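You operate a simulated robot arm through the tools that you are given. There is no shell and no other tool. Be economical: measure what you need, move in short steps, check, and stop when the job is done.

You run a simulated robot arm. Do the job below in one go: nothing can be reset, and whatever is moved stays where it is left.

JOB
Unpin the slide block, run it to stop 4, rack the blue die.
Fine: the yellow pin goes in the pin rack's free hole, the die in cup 4; leave the red-knob lever at OPEN.

The check looks at the end state, three seconds after you hand in, the way a careful person would. Anything else that was tipped, shoved, dropped, spilled or broken makes it a failure.

ROBOT AND FRAMES
A 6-joint arm with a two-finger parallel gripper, fixed in place. Base frame: the origin is at the foot of the arm, x ahead of it, y to its left, z up. Readings come in mm, degrees, newtons and seconds.
With the tool pointing down near the work surface it reaches from about 260 to 800 mm from the base axis. Its first joint turns from -166.0 to 166.0 degrees. Payload 3.43 kg.
Tool frame: the origin (TCP) lies between the finger pads and is the grasp point; the fingertips stand 34 mm ahead of it; z points along the fingers, y is the line along which they close. Largest opening 128 mm; finger width 24, thickness 12; the body of the gripper, 48 by 130 mm, starts 96 mm behind the TCP.
Orientation is told as [roll, pitch, yaw] about the base's x, y, z axes, in that order, counted from this pose: with the fingers straight down and closing along the base's y, the tool's x points along the base's -x, its y along +y and its z along -z.

CONTROLS
- The arm moves only by the tool nudge_tool. Its argument "rows" is a list of rows, each an object of numbers (a shift or turn left out is 0, a gripper value left out holds the last): "ax", "ay", "az": the turn, a rotation vector about the base's x, y, z in rad; "x", "y", "z": the shift along the base's x, y, z in mm; "gripper": the finger opening in mm, from 0 to 128. In form: [{"ax": .., "ay": .., "az": .., "x": .., "y": .., "z": .., "gripper": ..}, ...]. A call has 1 to 8 rows; each row shifts and turns the commanded pose from where the row before left it. Rows are played at 5 a second. More than 50 mm and 8.6 degrees between two rows, or a gripper value outside its range, and nothing of the call is played. A pose out of reach is approached as far as the arm can. The call stops where the force on the tool passes 60 N (or 10 N more than at its start, if that is more) or the arm is blocked; 0.2 s more then pass. The fingers move at their own pace (about 45 mm/s each) and stop on an object; they squeeze with about 24 N. The grip force told is the motor's: it shows also when the fingers shut on nothing. Time passes only in rows, and 0.2 s behind the last, so rows that do not move let the fingers close. The reply holds the time, the measured pose of the TCP, the force on the tool along the base axes, the opening and the grip force, in the units named above and with some noise, with the torque about the TCP (base axes, N m) and any sound that the robot's microphone picked up.
- Cameras (640 x 400 px; columns grow to the right, rows downward): "scene" is fixed at [218.7, 499.4, 1644.1]; the picture's right is [-0.98, -0.18, 0.00], its down [-0.18, 0.95, -0.26] and it looks along [0.05, -0.26, -0.97] (base axes); focal length 305 px, centre (320, 200). "wrist" rides on the gripper at [76, -11, -160] in the tool frame; the picture's right is [0.15, 0.99, 0.00], its down [-0.88, 0.13, -0.46] and it looks along [-0.45, 0.07, 0.89] (tool axes); focal length 234 px, centre (320, 200). There is no depth. A picture from a camera that has moved, and an enlarged one, comes with that camera's place and axes in the base frame and with its lens.
- get_image(camera): a new picture of that camera. It takes no simulated time.
- enlarge(camera, box): a new picture of the part [left, top, right, bottom] of that camera's present view, enlarged. It takes no simulated time.
- close_job(): hands the job in; it is judged then, once.

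Work in short steps. Places have to be worked out from the pictures, the camera data and where the tool is seen: move nearer, look again, correct. Check each grasp and each placing, and mend what went wrong. You have 120 turns and 68 pictures in all, those below and enlarged ones among them. Open the gripper and draw the arm clear of the work before you hand the job in, unless the task says otherwise; then end with one line.

The tools are called after "Emit:" as name(argument=value, ...) on one line, values as JSON. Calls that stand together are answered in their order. nudge_tool: Moves the arm, as the interface text tells. Its arguments: {"type":"object","properties":{"rows":{"type":"array","items":{"type":"object","properties":{"ax":{"type":"number"},"ay":{"type":"number"},"az":{"type":"number"},"x":{"type":"number"},"y":{"type":"number"},"z":{"type":"number"},"gripper":{"type":"number"}}}}},"required":["rows"]} The other tools are called the same way: get_image (camera) takes a picture; enlarge (camera, box) takes an enlarged picture of a part of a camera's view; close_job () hands the job in.

At the start:

```text
time_s: 0.0
tcp_pos: [241.4, 290.9, 1293.5]
tcp_rot: [0.1, -0.1, 0.0]
wrist_force: [-0.5, 0.8, 0.3]
moment: [-0.01, 0.01, 0.0]
grip_width: 128.0
gripper_force: 0.1
```

scene: 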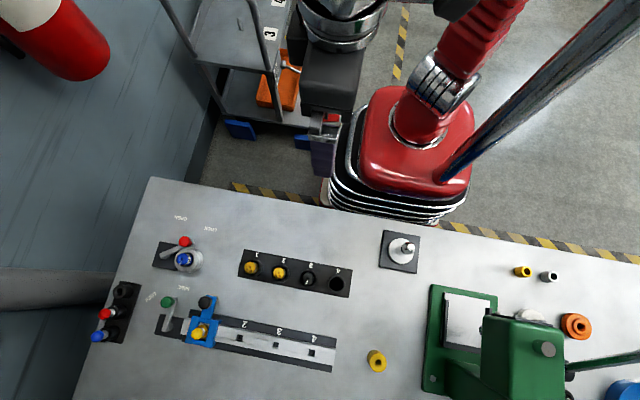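
wrist: 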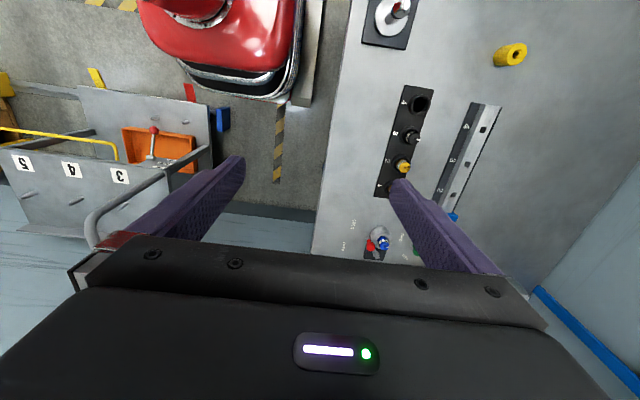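

I start by looking closely at the parts of the bench that matter.

Emit:
enlarge(camera="scene", box=[70, 200, 230, 300])

Emit:
enlarge(camera="scene", box=[140, 280, 350, 400])

Emit:
enlarge(camera="scene", box=[220, 230, 380, 310])

```text
4.00 times, centred on (150, 250) of scene
camera zoom: at [218.7, 499.4, 1644.1], right [-0.98, -0.18, 0.0], down [-0.18, 0.95, -0.26], along [0.05, -0.26, -0.97], focal length 1220 px, centre (1000, 0)
```

zoom: 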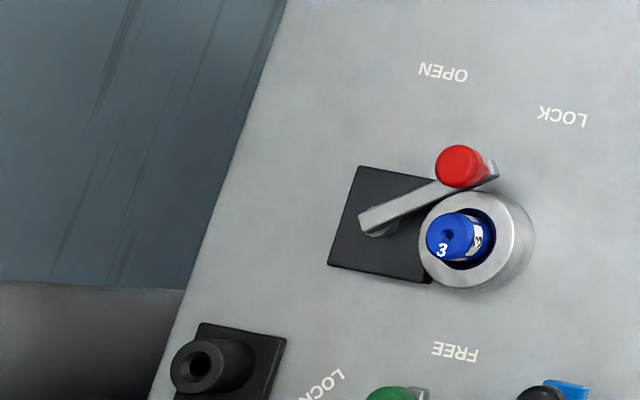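

```text
3.05 times, centred on (245, 340) of scene
camera zoom: at [218.7, 499.4, 1644.1], right [-0.98, -0.18, 0.0], down [-0.18, 0.95, -0.26], along [0.05, -0.26, -0.97], focal length 930 px, centre (549, -227)
```

zoom: 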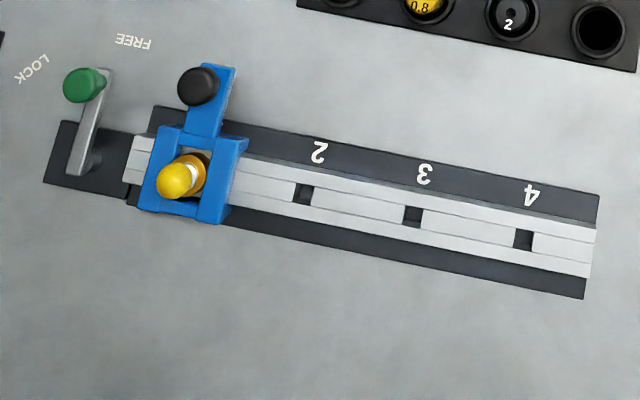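

```text
4.00 times, centred on (300, 270) of scene
camera zoom: at [218.7, 499.4, 1644.1], right [-0.98, -0.18, 0.0], down [-0.18, 0.95, -0.26], along [0.05, -0.26, -0.97], focal length 1220 px, centre (400, -80)
```

zoom: 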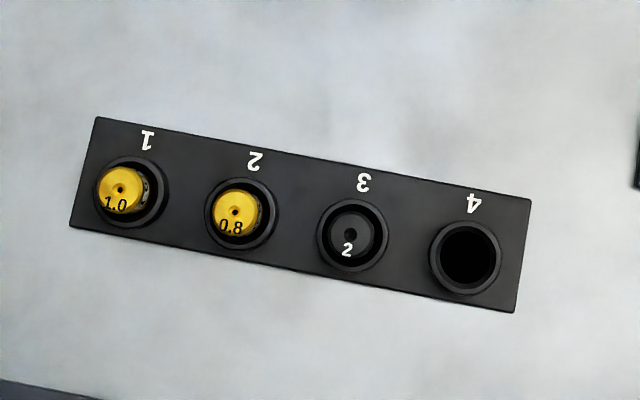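

Emit:
enlarge(camera="scene", box=[70, 270, 166, 350])

Emit:
nudge_tool(rows=[{"x": 30, "y": 30, "z": -25}, {"x": 30, "y": 30, "z": -25}, {"x": 30, "y": 30, "z": -25}, {"x": 30, "y": 30, "z": -25}])

Emit:
get_image(camera="wrist")

```text
5.00 times, centred on (118, 310) of scene
camera zoom: at [218.7, 499.4, 1644.1], right [-0.98, -0.18, 0.0], down [-0.18, 0.95, -0.26], along [0.05, -0.26, -0.97], focal length 1525 px, centre (1330, -350)
```

zoom: 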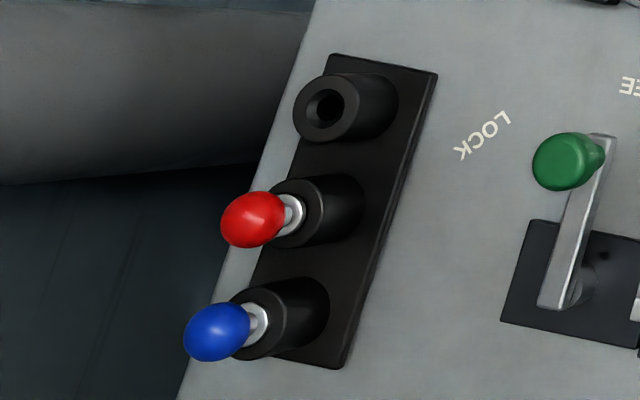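

```text
time_s: 1.0
tcp_pos: [362.1, 413.0, 1192.9]
tcp_rot: [0.1, -0.1, -0.1]
wrist_force: [-0.5, 0.1, 0.3]
moment: [-0.01, -0.03, 0.01]
grip_width: 127.9
gripper_force: 0.0
```

```text
61 pictures are left
camera wrist: at [287.5, 402.2, 1353.3], right [-0.15, 0.99, 0.0], down [0.88, 0.13, 0.46], along [0.45, 0.07, -0.89], focal length 234 px, centre (320, 200)
```

wrist: 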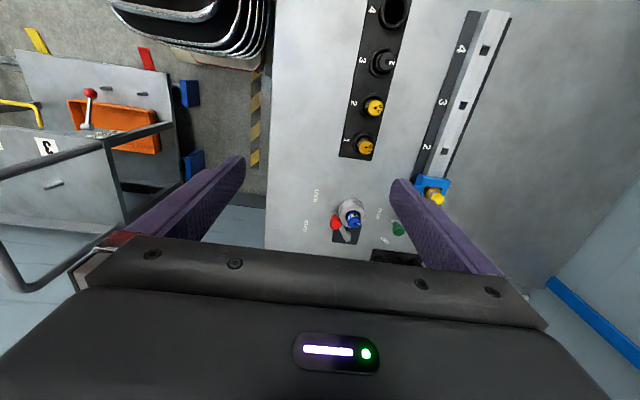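

Emit:
nudge_tool(rows=[{"x": 40, "y": 20, "z": -20}, {"x": 40, "y": 20, "z": -20}, {"x": 40, "y": 20, "z": -20}])

Emit:
get_image(camera="wrist")

```text
time_s: 1.8
tcp_pos: [481.1, 471.9, 1135.1]
tcp_rot: [0.1, 0.0, 0.0]
wrist_force: [-0.4, -0.7, -0.2]
moment: [0.02, 0.0, 0.0]
grip_width: 127.9
gripper_force: 0.1
```

```text
60 pictures are left
camera wrist: at [406.0, 460.8, 1294.6], right [-0.15, 0.99, 0.0], down [0.88, 0.13, 0.46], along [0.45, 0.07, -0.89], focal length 234 px, centre (320, 200)
```

wrist: 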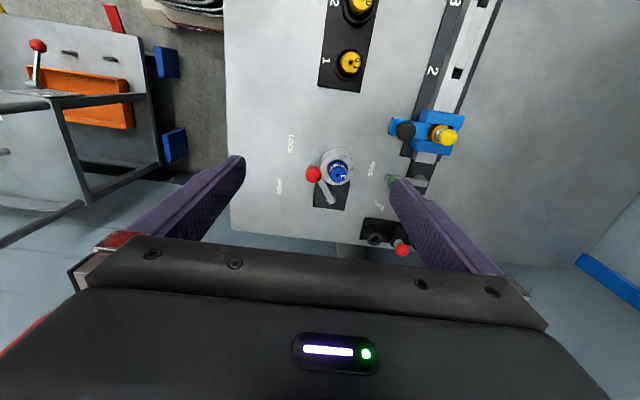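

Emit:
enlarge(camera="wrist", box=[230, 100, 430, 260])

```text
2.50 times, centred on (330, 180) of wrist
camera zoom: at [406.0, 460.8, 1294.6], right [-0.15, 0.99, 0.0], down [0.88, 0.13, 0.46], along [0.45, 0.07, -0.89], focal length 585 px, centre (295, 250)
```

zoom: 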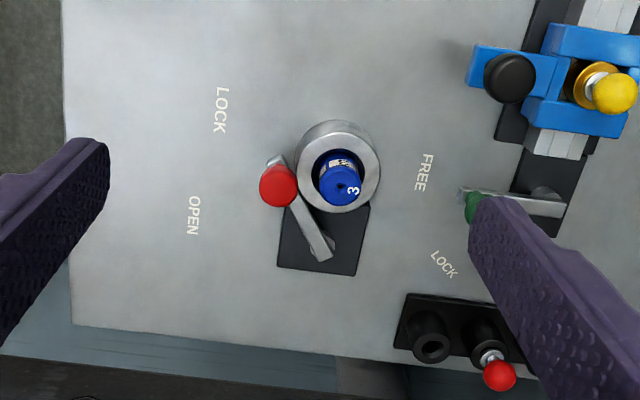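

Emit:
nudge_tool(rows=[{"az": 0.1496, "x": 4, "z": -5}, {"az": 0.1496, "x": 4, "z": -5}, {"az": 0.1496, "x": 4, "z": -5}, {"az": 0.1496, "x": 4, "z": -5}, {"az": 0.1496, "x": 4, "z": -5}, {"az": 0.1496, "x": 4, "z": -5}, {"az": 0.1496, "x": 4, "z": -5, "gripper": 70}, {"x": 13, "y": -4}])

Emit:
get_image(camera="wrist")

```text
time_s: 3.6
tcp_pos: [523.5, 469.0, 1096.5]
tcp_rot: [-0.1, -0.1, 60.1]
wrist_force: [0.2, 1.0, -0.3]
moment: [-0.04, 0.0, -0.02]
grip_width: 75.5
gripper_force: 0.0
```

```text
58 pictures are left
camera wrist: at [496.4, 396.6, 1257.9], right [-0.93, 0.37, 0.0], down [0.33, 0.83, 0.46], along [0.17, 0.42, -0.89], focal length 234 px, centre (320, 200)
```

wrist: 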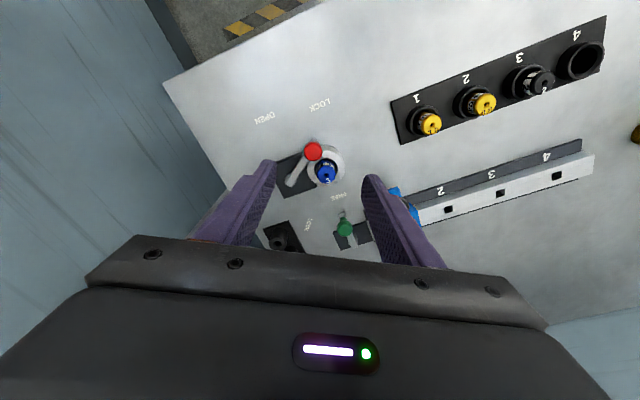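

Emit:
nudge_tool(rows=[{"x": 2, "y": -1, "z": -25}, {"x": 2, "y": -1, "z": -25, "gripper": 70}])

Emit:
enlarge(camera="wrist", box=[200, 80, 440, 230])

Emit:
enlarge(camera="scene", box=[130, 200, 250, 300])

```text
time_s: 4.2
tcp_pos: [526.1, 465.1, 1048.3]
tcp_rot: [0.0, 0.1, 59.9]
wrist_force: [-0.4, -0.1, 0.1]
moment: [0.02, -0.05, -0.05]
grip_width: 70.3
gripper_force: 0.1
```

```text
2.67 times, centred on (320, 155) of wrist
camera zoom: at [499.4, 394.5, 1207.8], right [-0.93, 0.37, 0.0], down [0.33, 0.83, 0.46], along [0.17, 0.42, -0.89], focal length 624 px, centre (320, 320)
```

zoom: 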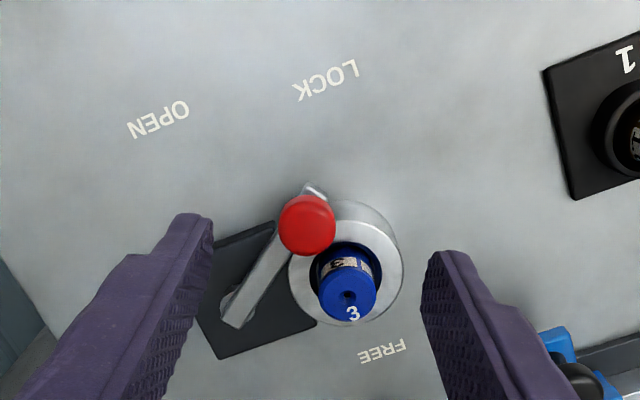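

```text
4.00 times, centred on (190, 250) of scene
camera zoom: at [218.7, 499.4, 1644.1], right [-0.98, -0.18, 0.0], down [-0.18, 0.95, -0.26], along [0.05, -0.26, -0.97], focal length 1220 px, centre (840, 0)
```

zoom: 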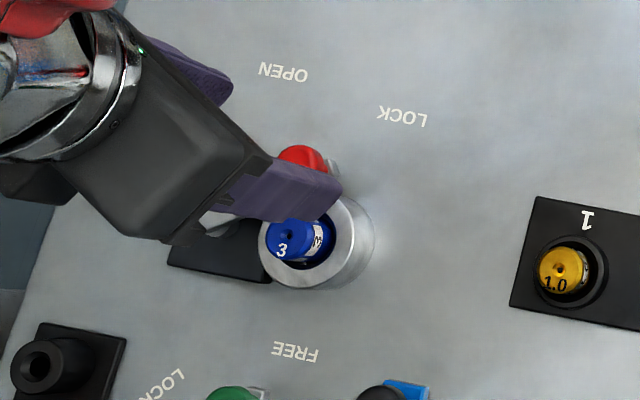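

The knob lies almost beneath the TCP, about 4 mm off toward +x. I lower the fingertips around it, with the fingers clear of the die.

Emit:
nudge_tool(rows=[{"x": 4, "y": -1, "gripper": 46}, {"z": -20}, {"z": -23}, {"gripper": 16}, {}, {}])

Emit:
get_image(camera="wrist")

```text
time_s: 5.6
tcp_pos: [531.1, 464.8, 1003.8]
tcp_rot: [0.0, 0.0, 59.9]
wrist_force: [-0.2, 0.2, -0.5]
moment: [0.02, 0.0, 0.01]
grip_width: 16.1
gripper_force: 0.0
```

```text
55 pictures are left
camera wrist: at [503.5, 393.3, 1165.0], right [-0.93, 0.37, 0.0], down [0.33, 0.83, 0.46], along [0.17, 0.42, -0.89], focal length 234 px, centre (320, 200)
```

wrist: 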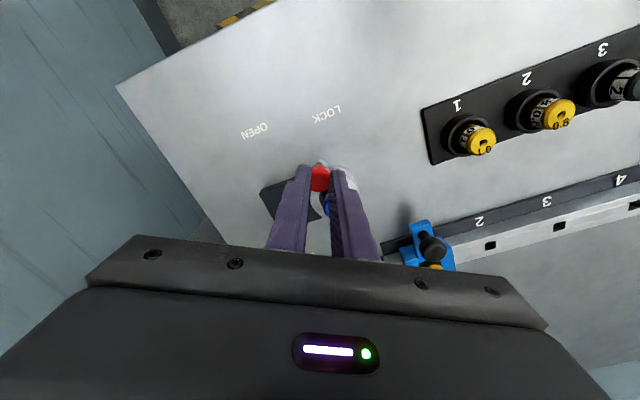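

The fingers closed to 16 mm without touching, so the knob is below the tips. I open, go 14 mm lower and close again.

Emit:
nudge_tool(rows=[{"gripper": 46}, {}, {"z": -14}, {"gripper": 12}, {}, {}])

Emit:
enlarge(camera="wrist", box=[220, 120, 420, 245])

```text
time_s: 7.0
tcp_pos: [530.7, 464.2, 989.2]
tcp_rot: [0.0, 0.0, 59.8]
wrist_force: [-0.2, 0.5, -2.0]
moment: [0.19, -0.1, -0.04]
grip_width: 22.6
gripper_force: 42.6
```

```text
3.20 times, centred on (320, 182) of wrist
camera zoom: at [503.7, 393.3, 1151.1], right [-0.93, 0.37, 0.0], down [0.33, 0.83, 0.46], along [0.17, 0.42, -0.89], focal length 749 px, centre (320, 256)
```

zoom: 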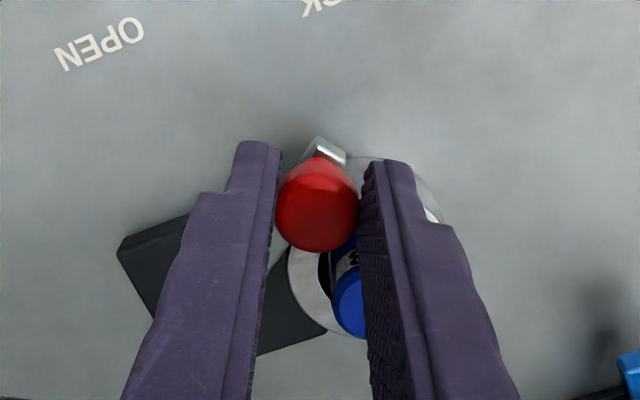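

The knob is gripped at 22.6 mm. I turn it about the pivot at roughly (579, 502) toward OPEN, one part of the arc first.

Emit:
nudge_tool(rows=[{"x": 3.6, "y": -4}, {"x": 3.7, "y": -3.9}, {"x": 4.3, "y": -3.2}, {"x": 4.3, "y": -3.2}, {"x": 4.8, "y": -2.5}, {"x": 4.7, "y": -2.4}])

Emit:
enlarge(camera="wrist", box=[220, 120, 420, 245])

```text
time_s: 8.4
tcp_pos: [556.6, 446.0, 992.4]
tcp_rot: [-0.1, -0.1, 60.0]
wrist_force: [-4.8, -0.9, 11.5]
moment: [0.11, 0.07, 0.26]
grip_width: 21.8
gripper_force: 45.4
```

```text
3.20 times, centred on (320, 182) of wrist
camera zoom: at [529.4, 374.2, 1152.7], right [-0.93, 0.37, 0.0], down [0.33, 0.83, 0.46], along [0.17, 0.43, -0.89], focal length 749 px, centre (320, 256)
```

zoom: 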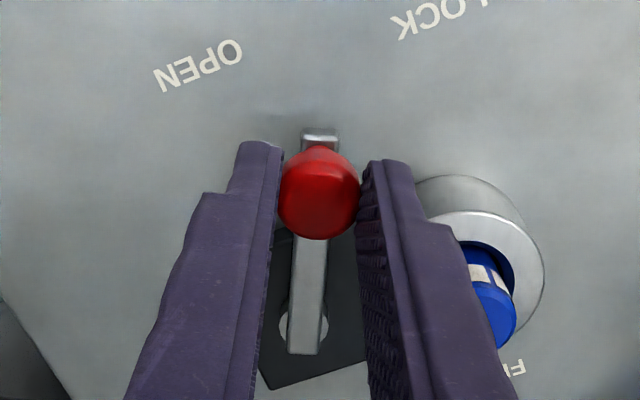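

Emit:
nudge_tool(rows=[{"x": 4.7, "y": -1.8}, {"x": 4.6, "y": -1.3}, {"x": 4.8, "y": -0.9}, {"x": 4.8, "y": -0.7}, {"x": 4.4, "y": -0.2}, {"x": 4.4, "y": 0.3}])

Emit:
enlarge(camera="wrist", box=[220, 120, 420, 245])

```text
time_s: 9.8
tcp_pos: [584.5, 440.7, 992.0]
tcp_rot: [0.0, 0.0, 60.0]
wrist_force: [-5.2, -1.3, 22.0]
moment: [0.01, 0.07, 0.35]
grip_width: 21.8
gripper_force: 45.5
```

```text
3.20 times, centred on (320, 182) of wrist
camera zoom: at [556.8, 369.4, 1152.2], right [-0.93, 0.37, 0.0], down [0.33, 0.83, 0.46], along [0.17, 0.43, -0.89], focal length 749 px, centre (320, 256)
```

zoom: 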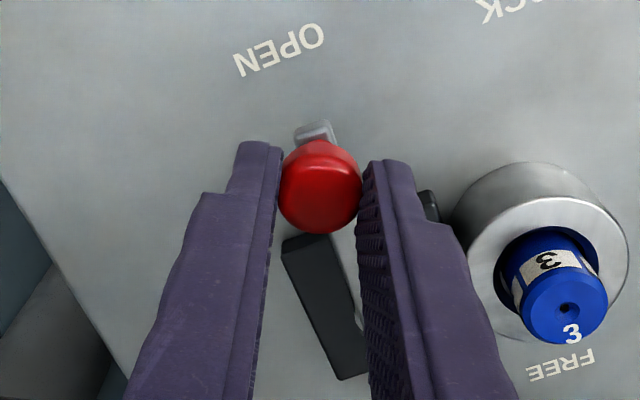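

The lever now points nearly at OPEN with little resistance. I go a little further to find the end stop.

Emit:
nudge_tool(rows=[{"x": 3.9, "y": 0.4, "z": 1}, {"x": 3.8, "y": 0.7, "z": 1}])

Emit:
enlarge(camera="wrist", box=[220, 120, 420, 245])

```text
time_s: 10.4
tcp_pos: [589.6, 441.2, 991.8]
tcp_rot: [0.3, 0.4, 59.9]
wrist_force: [-32.2, -12.9, 12.1]
moment: [-0.44, 1.18, 0.31]
grip_width: 21.9
gripper_force: 45.0
```

```text
3.20 times, centred on (320, 182) of wrist
camera zoom: at [562.8, 370.6, 1152.8], right [-0.93, 0.37, 0.01], down [0.33, 0.83, 0.45], along [0.16, 0.42, -0.89], focal length 749 px, centre (320, 256)
```

zoom: 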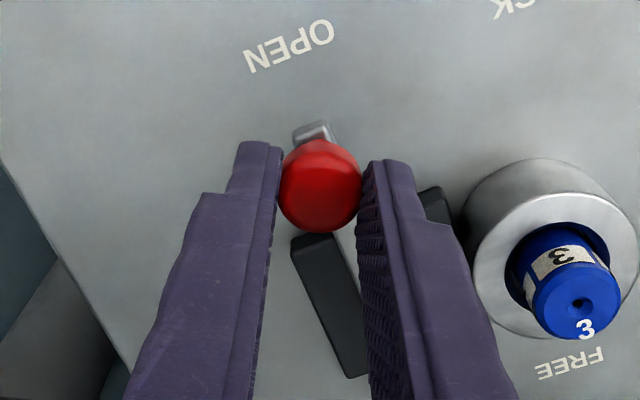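

Resistance jumped to about 32 N, so this is the OPEN end stop. I ease back a hair, open and rise.

Emit:
nudge_tool(rows=[{"x": -2, "y": -0.5}, {"gripper": 46}, {}, {}, {"z": 40}, {"z": 40}, {"z": 40}])

Emit:
get_image(camera="wrist")

Emit:
enlarge(camera="scene", box=[130, 200, 250, 300])

```text
time_s: 12.0
tcp_pos: [588.8, 442.1, 1114.0]
tcp_rot: [0.0, 0.0, 59.9]
wrist_force: [-0.7, -1.0, 0.3]
moment: [-0.01, 0.01, -0.03]
grip_width: 45.9
gripper_force: 0.0
```

```text
50 pictures are left
camera wrist: at [561.2, 370.4, 1273.5], right [-0.93, 0.37, 0.0], down [0.33, 0.83, 0.46], along [0.17, 0.42, -0.89], focal length 234 px, centre (320, 200)
```

wrist: 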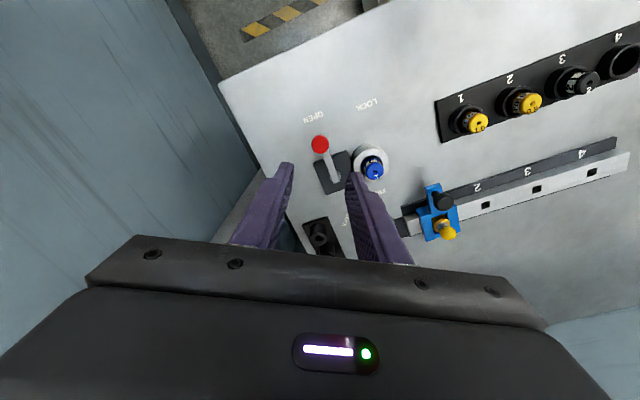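

```text
4.00 times, centred on (190, 250) of scene
camera zoom: at [218.7, 499.4, 1644.1], right [-0.98, -0.18, 0.0], down [-0.18, 0.95, -0.26], along [0.05, -0.26, -0.97], focal length 1220 px, centre (840, 0)
```

zoom: 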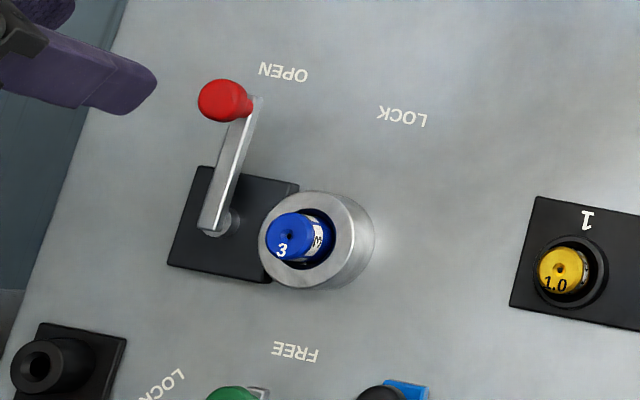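

Lever is clearly at OPEN. I move above the die at about (527, 505).

Emit:
nudge_tool(rows=[{"x": -21, "y": 21, "z": -10, "gripper": 60}, {"x": -21, "y": 21, "z": -20}, {"x": -20, "y": 21, "z": -30}])

Emit:
enlarge(camera="wrist", box=[220, 90, 420, 215])

```text
time_s: 12.8
tcp_pos: [527.7, 507.7, 1052.6]
tcp_rot: [-0.1, -0.1, 59.9]
wrist_force: [-0.4, 0.5, -0.2]
moment: [-0.04, 0.0, 0.04]
grip_width: 60.3
gripper_force: 0.0
```

```text
3.20 times, centred on (320, 152) of wrist
camera zoom: at [500.5, 436.2, 1213.3], right [-0.93, 0.37, 0.0], down [0.33, 0.83, 0.46], along [0.17, 0.42, -0.89], focal length 749 px, centre (320, 352)
```

zoom: 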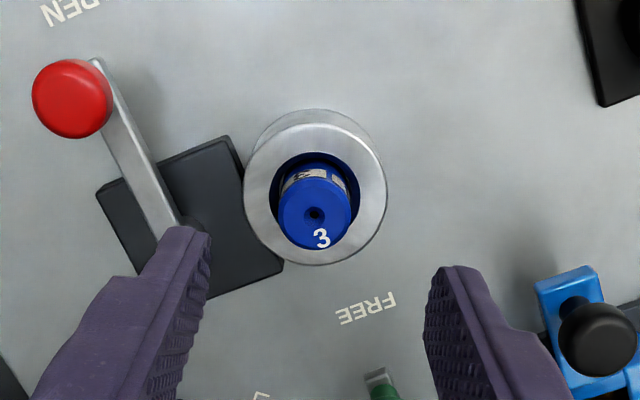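

Die is centred under the TCP; it stands about 25 mm above the collar rim (rim ≈ 928, top ≈ 955). I go down to TCP z ≈ 972 and close.

Emit:
nudge_tool(rows=[{"z": -40, "gripper": 50}, {"z": -40}, {}, {"gripper": 10}, {}, {}, {}])

Emit:
enlarge(camera="wrist", box=[220, 110, 420, 235])

```text
time_s: 14.4
tcp_pos: [527.6, 505.6, 971.9]
tcp_rot: [-0.1, 0.0, 59.8]
wrist_force: [0.3, 0.2, -0.8]
moment: [-0.03, 0.0, 0.02]
grip_width: 24.0
gripper_force: 23.9
```

```text
3.20 times, centred on (320, 172) of wrist
camera zoom: at [500.5, 435.0, 1133.1], right [-0.93, 0.37, 0.0], down [0.33, 0.83, 0.46], along [0.17, 0.42, -0.89], focal length 749 px, centre (320, 288)
```

zoom: 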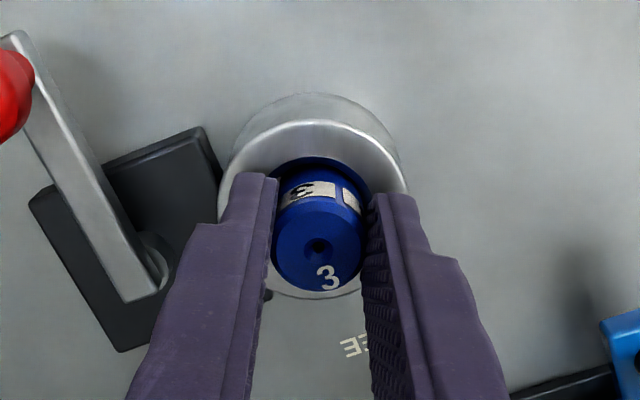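

Gripped at 24 mm (24 N). I lift straight up.

Emit:
nudge_tool(rows=[{"z": 15}, {"z": 25}, {"z": 30}, {"z": 30}])

Emit:
get_image(camera="wrist")

```text
time_s: 15.4
tcp_pos: [527.9, 506.1, 1073.0]
tcp_rot: [0.0, 0.0, 60.0]
wrist_force: [0.2, 0.3, 0.5]
moment: [0.01, -0.01, -0.01]
grip_width: 9.7
gripper_force: 0.0
```

```text
46 pictures are left
camera wrist: at [500.6, 434.2, 1233.4], right [-0.93, 0.37, 0.0], down [0.33, 0.83, 0.46], along [0.17, 0.42, -0.89], focal length 234 px, centre (320, 200)
```

wrist: 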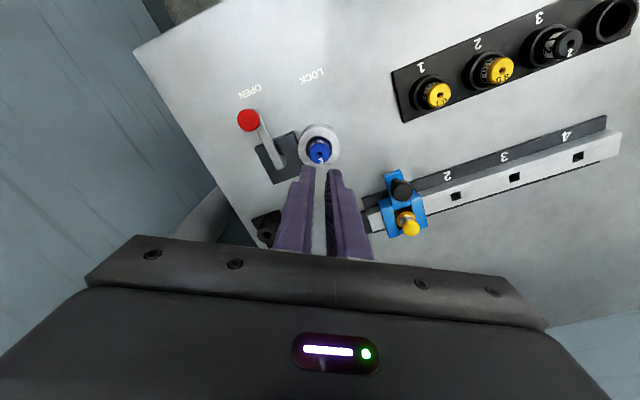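

It slipped off the die's top edge, which is still seated. I regrip about 12 mm deeper, watching for contact with the rim.

Emit:
nudge_tool(rows=[{"gripper": 50}, {"z": -40}, {"z": -40}, {"z": -24}, {"z": -6}, {"z": -4}])

Emit:
enlarge(camera="wrist", box=[220, 110, 420, 235])

```text
time_s: 16.8
tcp_pos: [527.0, 505.8, 967.3]
tcp_rot: [-0.1, -0.5, 59.9]
wrist_force: [-8.4, -8.8, 53.5]
moment: [-0.19, 0.84, 0.0]
grip_width: 50.1
gripper_force: 0.0
```

```text
3.20 times, centred on (320, 172) of wrist
camera zoom: at [499.1, 433.0, 1126.1], right [-0.93, 0.37, 0.0], down [0.33, 0.82, 0.46], along [0.17, 0.43, -0.89], focal length 749 px, centre (320, 288)
```

zoom: 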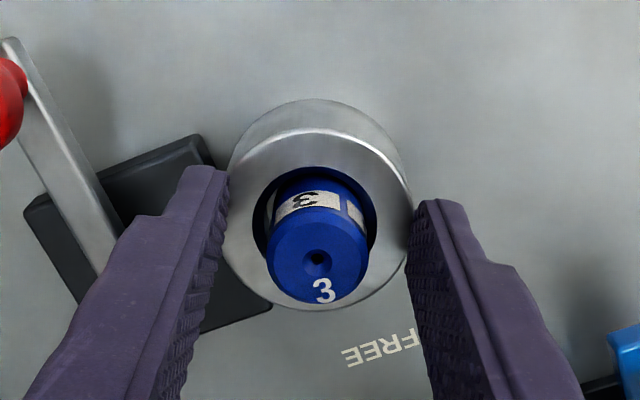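

Fingers touched the collar rim at tip z ≈ 934, so I grip just above it, with more closing time, and lift slowly.

Emit:
nudge_tool(rows=[{"z": 6}, {"z": 1, "gripper": 0}, {}, {}, {}, {}, {}])

Emit:
nudge_tool(rows=[{"z": 3}, {"z": 3}])

```text
time_s: 18.4
tcp_pos: [528.2, 504.1, 967.7]
tcp_rot: [-0.1, 0.0, 59.8]
wrist_force: [-1.4, -2.7, 22.7]
moment: [-0.29, 0.14, -0.03]
grip_width: 24.2
gripper_force: 24.1
```

```text
time_s: 19.0
tcp_pos: [527.8, 504.4, 970.4]
tcp_rot: [0.2, 0.0, 59.9]
wrist_force: [-0.5, -0.4, 0.5]
moment: [-0.01, 0.05, 0.0]
grip_width: 23.8
gripper_force: 24.3
```

Emit:
nudge_tool(rows=[{"z": 4}, {"z": 4}, {"z": 4}])

Emit:
enlarge(camera="wrist", box=[220, 110, 420, 235])

```text
time_s: 19.8
tcp_pos: [527.6, 504.1, 983.8]
tcp_rot: [0.0, 0.0, 59.9]
wrist_force: [-0.8, -0.1, -0.3]
moment: [0.0, 0.0, 0.03]
grip_width: 23.9
gripper_force: 24.7
```

```text
3.20 times, centred on (320, 172) of wrist
camera zoom: at [500.2, 433.0, 1144.0], right [-0.93, 0.37, 0.0], down [0.33, 0.83, 0.46], along [0.17, 0.42, -0.89], focal length 749 px, centre (320, 288)
```

zoom: 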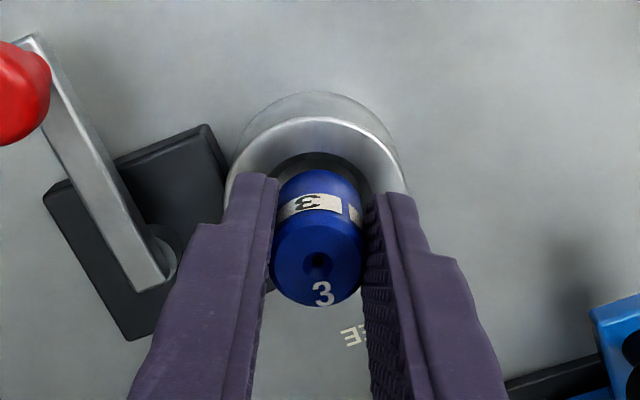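

The die rises with the fingers now. I continue up gently.

Emit:
nudge_tool(rows=[{"z": 8}, {"z": 10}, {"z": 12}, {"z": 14}, {"z": 15}, {"z": 15}])

Emit:
get_image(camera="wrist")

Emit:
enlarge(camera="scene", box=[130, 200, 250, 300])

```text
time_s: 21.2
tcp_pos: [528.1, 504.2, 1058.3]
tcp_rot: [0.0, 0.0, 59.8]
wrist_force: [-0.2, -0.9, -1.2]
moment: [0.01, -0.02, 0.01]
grip_width: 23.8
gripper_force: 23.7
```

```text
43 pictures are left
camera wrist: at [500.6, 434.1, 1218.0], right [-0.93, 0.37, 0.0], down [0.33, 0.83, 0.46], along [0.17, 0.42, -0.89], focal length 234 px, centre (320, 200)
```

wrist: 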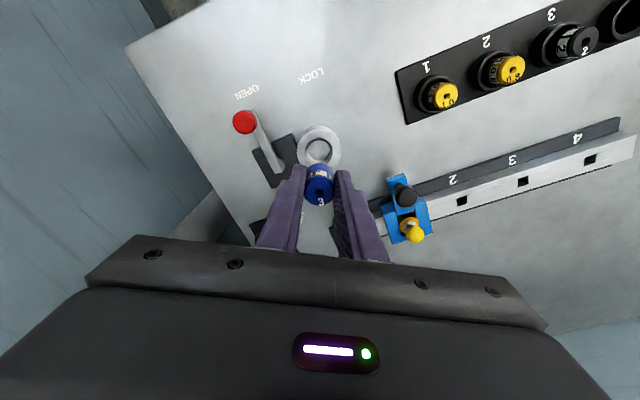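

```text
4.00 times, centred on (190, 250) of scene
camera zoom: at [218.7, 499.4, 1644.1], right [-0.98, -0.18, 0.0], down [-0.18, 0.95, -0.26], along [0.05, -0.26, -0.97], focal length 1220 px, centre (840, 0)
```

zoom: 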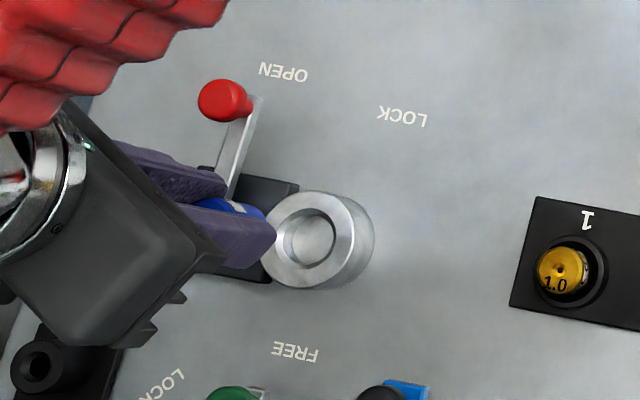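

Die held. I carry it high toward cup 4 at about (183, 495), turning back to yaw 0 on the way so the fingers lie along y, clear of cup 3.

Emit:
nudge_tool(rows=[{"z": 40}, {"az": -0.149, "x": -20}, {"az": -0.149, "x": -40}, {"az": -0.149, "x": -40}, {"az": -0.149, "x": -40}, {"az": -0.149, "x": -40}, {"az": -0.149, "x": -40}, {"az": -0.149, "x": -40}])

Emit:
nudge_tool(rows=[{"x": -35, "y": -4}, {"x": -30, "y": -4}, {"x": -18, "y": -2, "z": -20}, {}])

Emit:
get_image(camera="wrist")

```text
time_s: 23.0
tcp_pos: [266.4, 503.4, 1097.4]
tcp_rot: [0.0, 0.0, 0.1]
wrist_force: [0.5, -0.3, -0.2]
moment: [-0.02, 0.02, -0.01]
grip_width: 23.8
gripper_force: 23.3
```

```text
time_s: 24.0
tcp_pos: [184.0, 495.0, 1077.6]
tcp_rot: [0.0, 0.1, 0.2]
wrist_force: [0.1, 1.0, -1.1]
moment: [0.01, 0.0, 0.0]
grip_width: 23.9
gripper_force: 24.0
```

```text
41 pictures are left
camera wrist: at [109.5, 483.0, 1237.6], right [-0.15, 0.99, 0.0], down [0.88, 0.13, 0.46], along [0.45, 0.07, -0.89], focal length 234 px, centre (320, 200)
```

wrist: 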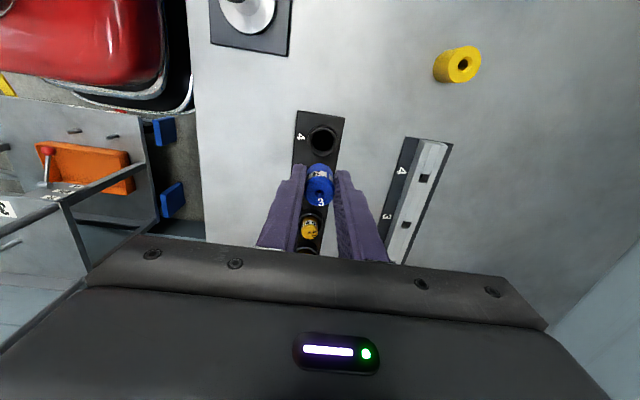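

Emit:
enlarge(camera="wrist", box=[240, 90, 400, 220])

Emit:
enlarge(camera="scene", box=[280, 240, 380, 310])

```text
3.08 times, centred on (320, 155) of wrist
camera zoom: at [109.5, 483.0, 1237.6], right [-0.15, 0.99, 0.0], down [0.88, 0.13, 0.46], along [0.45, 0.07, -0.89], focal length 720 px, centre (320, 338)
```

zoom: 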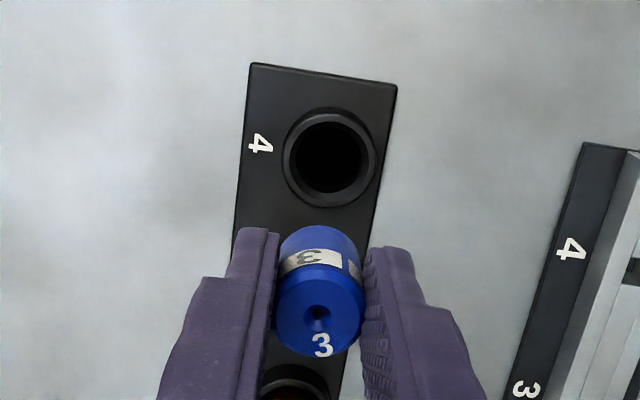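

```text
5.71 times, centred on (330, 275) of scene
camera zoom: at [218.7, 499.4, 1644.1], right [-0.98, -0.18, 0.0], down [-0.18, 0.95, -0.26], along [0.05, -0.26, -0.97], focal length 1743 px, centre (263, -229)
```

zoom: 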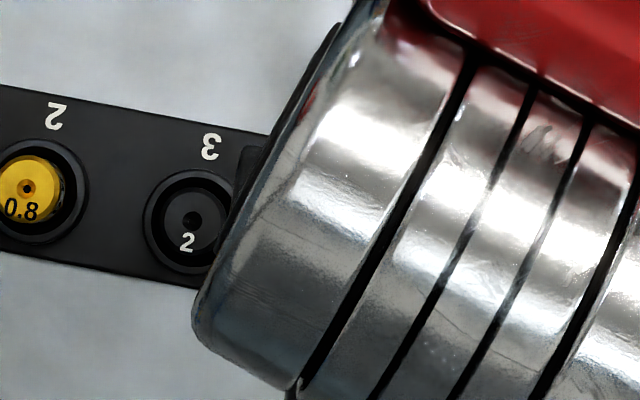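

Scene and wrist views differ by a few mm on cup 4's place, so I lower part of the way and look again.

Emit:
nudge_tool(rows=[{"x": -3, "y": 3, "z": -25}, {"z": -25}, {}])

Emit:
enlarge(camera="wrist", box=[240, 90, 400, 220])

```text
time_s: 24.8
tcp_pos: [181.9, 498.0, 1025.9]
tcp_rot: [-0.1, 0.0, 0.2]
wrist_force: [-1.3, -0.6, -0.1]
moment: [-0.01, 0.0, -0.04]
grip_width: 23.8
gripper_force: 24.0
```

```text
3.08 times, centred on (320, 155) of wrist
camera zoom: at [107.2, 487.0, 1187.1], right [-0.15, 0.99, 0.0], down [0.88, 0.13, 0.46], along [0.45, 0.07, -0.89], focal length 720 px, centre (320, 338)
```

zoom: 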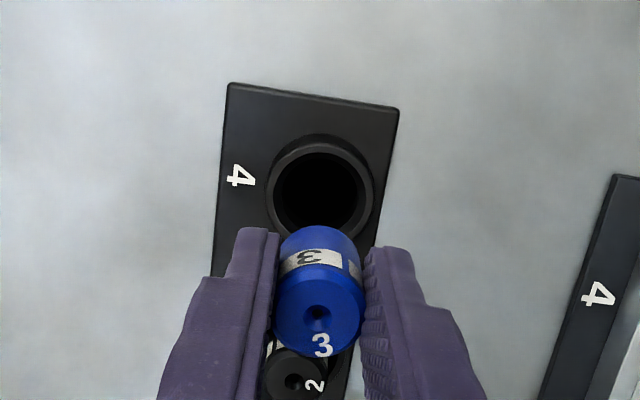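

The cup rim is near (181, 498, 918) and the die's bottom is about level with my fingertips. I go down until the tips are just above the rim.

Emit:
nudge_tool(rows=[{"x": -1, "z": -20}, {"z": -20}, {"z": -15}, {}])

Emit:
enlarge(camera="wrist", box=[240, 90, 400, 220])

```text
time_s: 25.8
tcp_pos: [182.0, 498.2, 973.3]
tcp_rot: [0.1, -0.1, 0.2]
wrist_force: [-0.3, 0.3, -0.5]
moment: [0.0, 0.01, -0.01]
grip_width: 23.6
gripper_force: 24.0
```

```text
3.08 times, centred on (320, 155) of wrist
camera zoom: at [107.0, 486.3, 1133.5], right [-0.15, 0.99, 0.0], down [0.88, 0.13, 0.46], along [0.45, 0.07, -0.89], focal length 720 px, centre (320, 338)
```

zoom: 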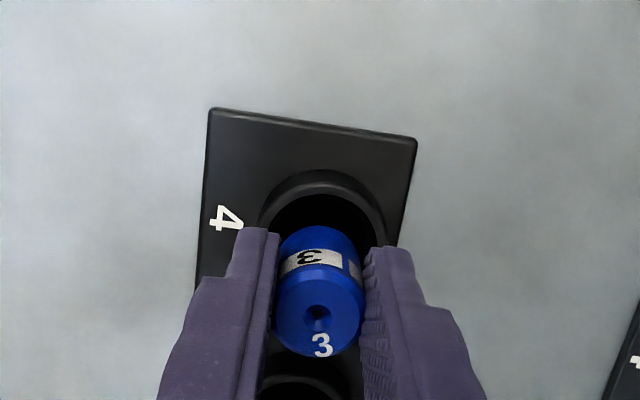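

Emit:
nudge_tool(rows=[{"x": -2.3, "z": -7}, {"z": -5}, {"z": -3}, {}])

Emit:
enlarge(camera="wrist", box=[240, 90, 400, 220])

```text
time_s: 26.8
tcp_pos: [177.9, 498.5, 958.3]
tcp_rot: [0.0, 0.0, 0.2]
wrist_force: [0.3, 0.0, -0.6]
moment: [0.02, 0.0, -0.03]
grip_width: 23.7
gripper_force: 23.9
```

```text
3.08 times, centred on (320, 155) of wrist
camera zoom: at [103.1, 487.3, 1118.3], right [-0.15, 0.99, 0.0], down [0.88, 0.13, 0.46], along [0.45, 0.07, -0.89], focal length 720 px, centre (320, 338)
```

zoom: 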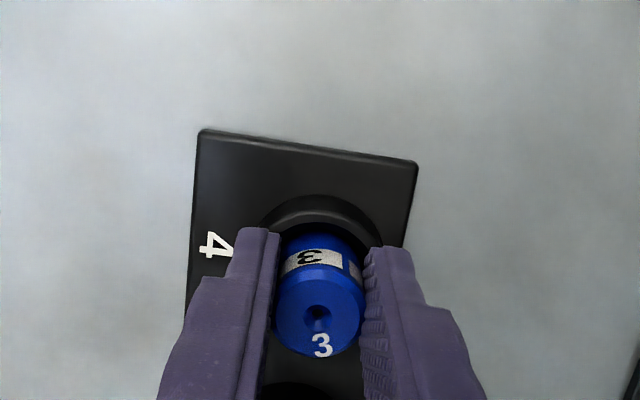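

Emit:
nudge_tool(rows=[{"x": 1.2, "z": -3}, {"z": -2}, {"z": -2}])

```text
time_s: 27.6
tcp_pos: [179.6, 497.8, 955.1]
tcp_rot: [0.2, -0.1, 0.2]
wrist_force: [-2.1, -4.1, 5.3]
moment: [-0.21, 0.14, -0.01]
grip_width: 23.9
gripper_force: 24.1
stopped in row 3: the force on the tool passed its limit at 67 N (the readings are from after the stop); the commanded pose is now the measured one
```

The fingertips have met the rim. I open slightly so the die slides down between the pads.

Emit:
nudge_tool(rows=[{"z": 1, "gripper": 27}, {}, {}, {}])

Emit:
enlarge(camera="wrist", box=[240, 90, 400, 220])

```text
time_s: 28.6
tcp_pos: [180.3, 499.0, 957.2]
tcp_rot: [0.3, -0.1, 0.3]
wrist_force: [-0.6, 0.3, -0.8]
moment: [-0.01, -0.01, 0.05]
grip_width: 26.7
gripper_force: 0.1
```

```text
3.08 times, centred on (320, 155) of wrist
camera zoom: at [104.9, 487.5, 1117.3], right [-0.15, 0.99, 0.0], down [0.88, 0.13, 0.46], along [0.45, 0.07, -0.89], focal length 720 px, centre (320, 338)
```

zoom: 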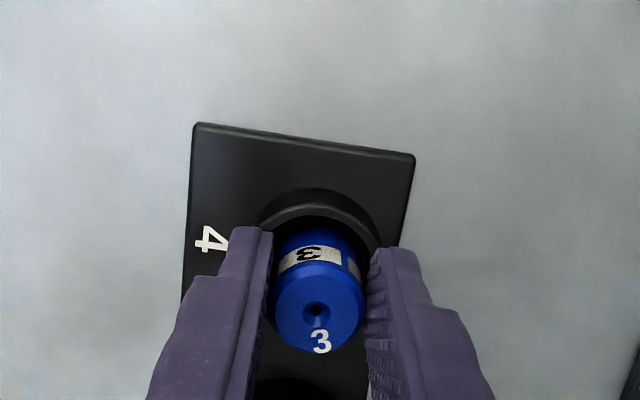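

Emit:
nudge_tool(rows=[{"gripper": 40}, {}, {"z": 20}, {"z": 30}, {"z": 30}])

Emit:
enlarge(camera="wrist", box=[220, 80, 420, 215])

```text
time_s: 29.8
tcp_pos: [179.4, 499.4, 1038.4]
tcp_rot: [0.3, -0.1, 0.1]
wrist_force: [-0.2, -0.9, 0.0]
moment: [0.02, -0.03, -0.04]
grip_width: 40.0
gripper_force: 0.1
```

```text
2.96 times, centred on (320, 148) of wrist
camera zoom: at [105.0, 487.7, 1198.2], right [-0.15, 0.99, 0.0], down [0.88, 0.13, 0.46], along [0.45, 0.07, -0.89], focal length 694 px, centre (320, 356)
```

zoom: 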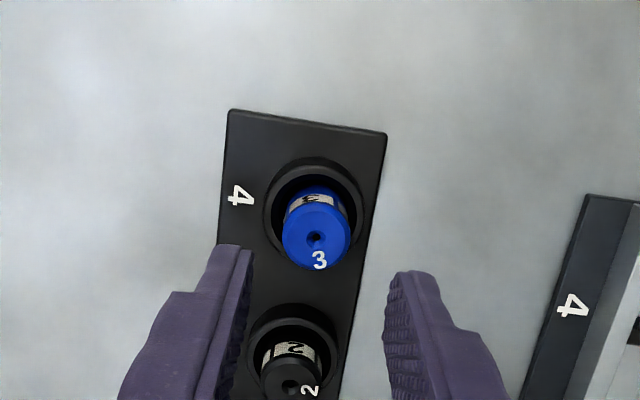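

The die sits in cup 4 just like its neighbours. Next I go above the slide block's yellow pin at about (444, 638), turning so the camera is on the robot's side.

Emit:
nudge_tool(rows=[{"z": 45}, {"az": 0.125, "x": 38, "y": 17, "z": 10, "gripper": 60}, {"az": 0.125, "x": 38, "y": 17, "z": 10}, {"az": 0.125, "x": 38, "y": 17, "z": 10}, {"az": 0.125, "x": 38, "y": 17}, {"az": 0.125, "x": 38, "y": 17}, {"az": 0.125, "x": 38, "y": 17}, {"az": 0.125, "x": 37, "y": 17}])

Emit:
get_image(camera="wrist")

```text
time_s: 31.6
tcp_pos: [433.1, 601.5, 1103.2]
tcp_rot: [0.2, -0.2, 50.4]
wrist_force: [-0.2, 0.5, 0.4]
moment: [-0.1, -0.09, -0.01]
grip_width: 60.3
gripper_force: 0.1
out of reach, approached as far as the arm can: row 8
```

```text
33 pictures are left
camera wrist: at [395.1, 536.9, 1263.7], right [-0.86, 0.52, 0.0], down [0.46, 0.76, 0.46], along [0.23, 0.39, -0.89], focal length 234 px, centre (320, 200)
```

wrist: 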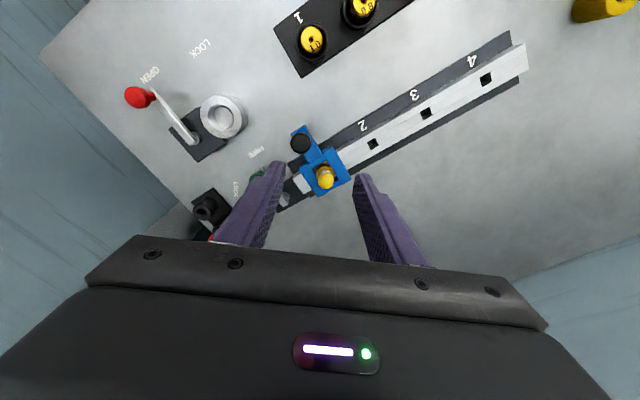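

With the tool vertical, reach ends here. I tilt the tool outward by 35° about its closing axis so that pin and pin rack come into reach with the pin staying vertical.

Emit:
nudge_tool(rows=[{"ax": 0.1, "ay": -0.083}, {"ax": 0.1, "ay": -0.083}, {"ax": 0.1, "ay": -0.083}, {"ax": 0.1, "ay": -0.083}, {"ax": 0.07, "ay": -0.06}, {}])

Emit:
get_image(camera="wrist")

```text
time_s: 33.0
tcp_pos: [435.1, 605.4, 1104.7]
tcp_rot: [0.2, -35.3, 50.3]
wrist_force: [-0.5, -0.5, 0.2]
moment: [0.03, 0.02, 0.01]
grip_width: 60.0
gripper_force: 0.1
```

```text
32 pictures are left
camera wrist: at [347.0, 479.4, 1191.5], right [-0.84, 0.54, -0.08], down [0.19, 0.43, 0.88], along [0.51, 0.72, -0.47], focal length 234 px, centre (320, 200)
```

wrist: 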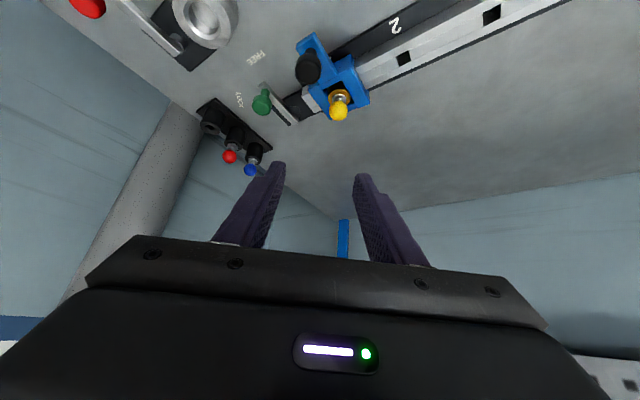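

Emit:
enlarge(camera="wrist", box=[270, 20, 400, 130])

Emit:
enlarge(camera="wrist", box=[180, 60, 300, 190])

```text
3.64 times, centred on (335, 75) of wrist
camera zoom: at [347.0, 479.4, 1191.5], right [-0.84, 0.54, -0.08], down [0.19, 0.43, 0.88], along [0.51, 0.72, -0.47], focal length 852 px, centre (266, 654)
```

zoom: 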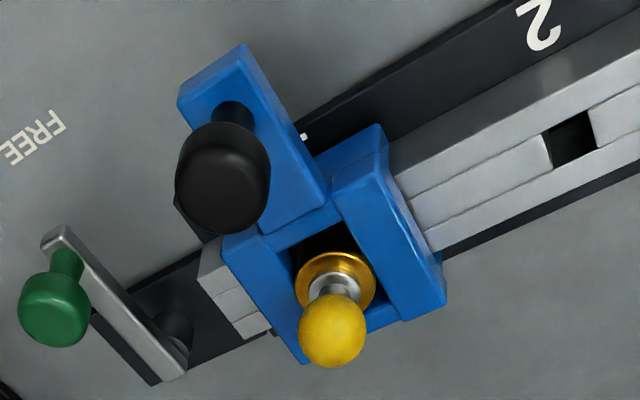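

```text
3.08 times, centred on (240, 125) of wrist
camera zoom: at [347.0, 479.4, 1191.5], right [-0.84, 0.54, -0.08], down [0.19, 0.43, 0.88], along [0.51, 0.72, -0.47], focal length 720 px, centre (566, 431)
```

zoom: 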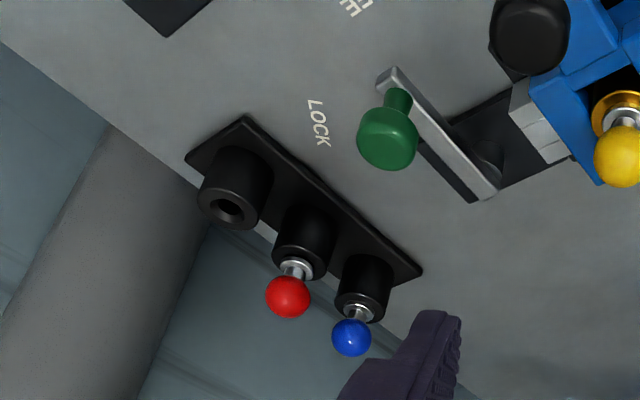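

Triangulation puts the yellow ball head at about (448, 641, 972), and the free hole is the top tube of the pin rack. The green lever points at FREE. I move down toward the ball and check.

Emit:
nudge_tool(rows=[{"x": 3, "y": 13, "z": -33, "gripper": 50}, {"x": 2.5, "y": 13, "z": -32}, {}])

Emit:
enlarge(camera="wrist", box=[240, 80, 400, 200])

```text
time_s: 33.8
tcp_pos: [441.1, 629.9, 1038.4]
tcp_rot: [0.3, -35.3, 50.4]
wrist_force: [-0.2, -0.4, 0.4]
moment: [0.01, -0.03, 0.03]
grip_width: 50.0
gripper_force: 0.0
```

```text
3.33 times, centred on (320, 140) of wrist
camera zoom: at [353.0, 504.6, 1126.8], right [-0.84, 0.54, -0.08], down [0.19, 0.43, 0.88], along [0.51, 0.72, -0.47], focal length 781 px, centre (320, 400)
```

zoom: 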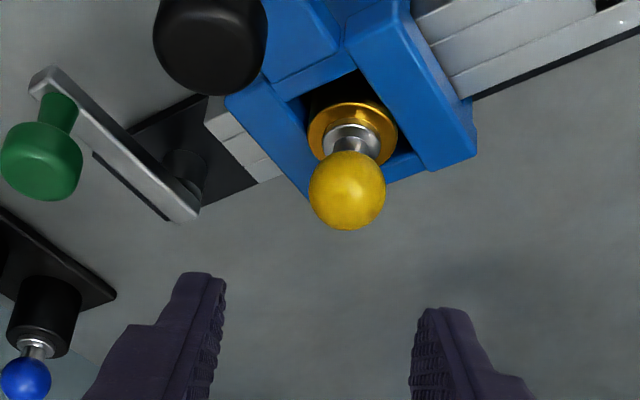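

Emit:
nudge_tool(rows=[{"x": -1.5, "y": 1.2, "z": -25}, {"z": -15}, {"z": -8}, {}])

Emit:
enlarge(camera="wrist", box=[240, 100, 400, 220])

```text
time_s: 34.8
tcp_pos: [440.3, 633.3, 990.5]
tcp_rot: [0.2, -35.2, 50.5]
wrist_force: [0.3, -0.1, 0.2]
moment: [-0.02, 0.01, -0.03]
grip_width: 50.0
gripper_force: 0.2
```

```text
3.33 times, centred on (320, 160) of wrist
camera zoom: at [352.2, 506.8, 1077.8], right [-0.84, 0.54, -0.08], down [0.19, 0.43, 0.88], along [0.51, 0.72, -0.47], focal length 781 px, centre (320, 333)
```

zoom: 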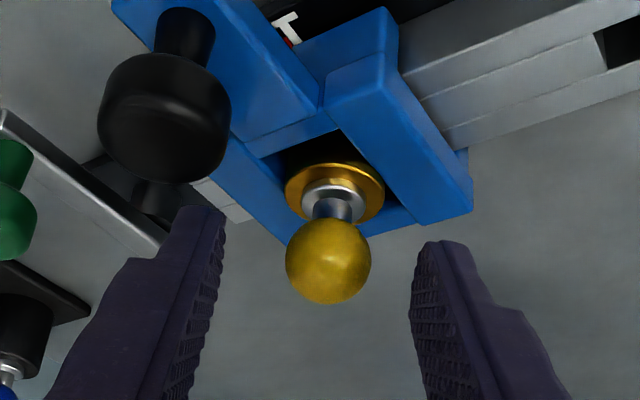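

Emit:
nudge_tool(rows=[{"x": 0.5, "y": 2.2, "z": -3}, {"x": 0.5, "y": 2.2, "z": -3}, {"gripper": 0}, {}, {}, {}, {}])

Emit:
enlarge(camera="wrist", box=[240, 100, 400, 220])

```text
time_s: 36.4
tcp_pos: [441.3, 637.1, 985.9]
tcp_rot: [0.3, -35.2, 50.3]
wrist_force: [-0.6, 0.2, 0.1]
moment: [-0.01, -0.04, -0.03]
grip_width: 18.8
gripper_force: 23.7
```

```text
3.33 times, centred on (320, 160) of wrist
camera zoom: at [352.9, 510.8, 1072.7], right [-0.84, 0.54, -0.08], down [0.19, 0.43, 0.88], along [0.51, 0.72, -0.47], focal length 781 px, centre (320, 333)
```

zoom: 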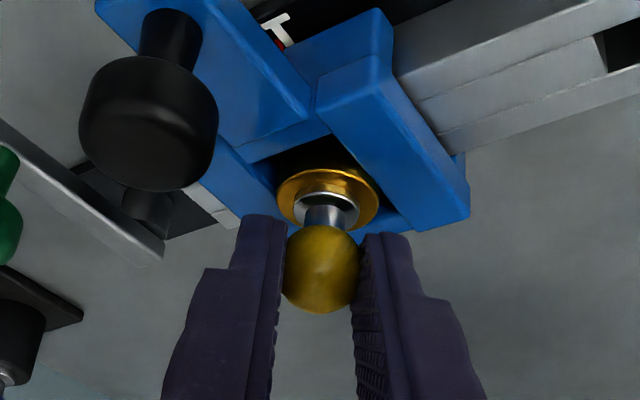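

Ball gripped at 18.8 mm. I pull straight up slowly.

Emit:
nudge_tool(rows=[{"z": 3}, {"z": 4}, {"z": 5}, {"z": 6}, {"z": 6}])

Emit:
enlarge(camera="wrist", box=[240, 100, 400, 220])

```text
time_s: 37.6
tcp_pos: [441.4, 636.2, 1009.4]
tcp_rot: [0.1, -35.1, 50.3]
wrist_force: [-0.3, -0.9, -0.4]
moment: [0.01, -0.03, 0.03]
grip_width: 18.4
gripper_force: 23.7
```

```text
3.33 times, centred on (320, 160) of wrist
camera zoom: at [352.9, 510.5, 1097.4], right [-0.84, 0.54, -0.08], down [0.19, 0.43, 0.88], along [0.51, 0.72, -0.47], focal length 781 px, centre (320, 333)
```

zoom: 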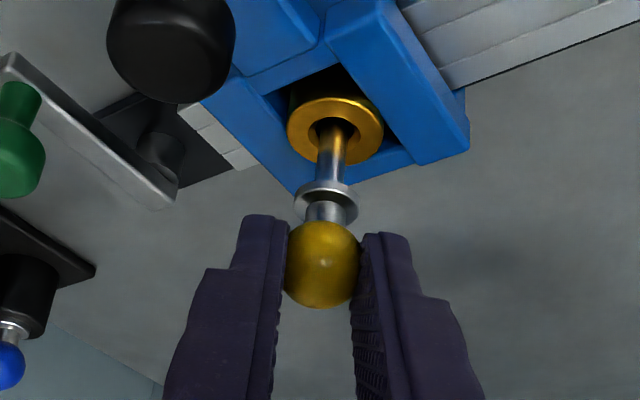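

The pin is coming out with the fingers. I keep lifting vertically.

Emit:
nudge_tool(rows=[{"z": 7}, {"z": 7}, {"z": 8}, {"z": 8}, {"z": 8}, {"z": 8}])

Emit:
get_image(camera="wrist")

```text
time_s: 39.0
tcp_pos: [441.8, 635.6, 1054.3]
tcp_rot: [0.2, -35.2, 50.3]
wrist_force: [0.2, 0.7, 0.5]
moment: [0.04, 0.0, 0.01]
grip_width: 18.3
gripper_force: 24.0
```

```text
25 pictures are left
camera wrist: at [353.0, 510.4, 1142.2], right [-0.84, 0.54, -0.08], down [0.19, 0.43, 0.88], along [0.51, 0.72, -0.47], focal length 234 px, centre (320, 200)
```

wrist: 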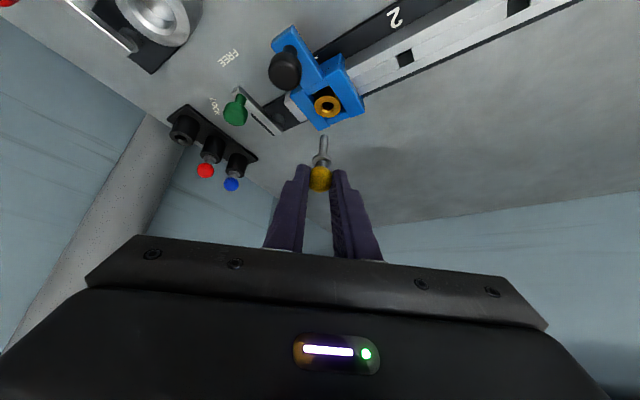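

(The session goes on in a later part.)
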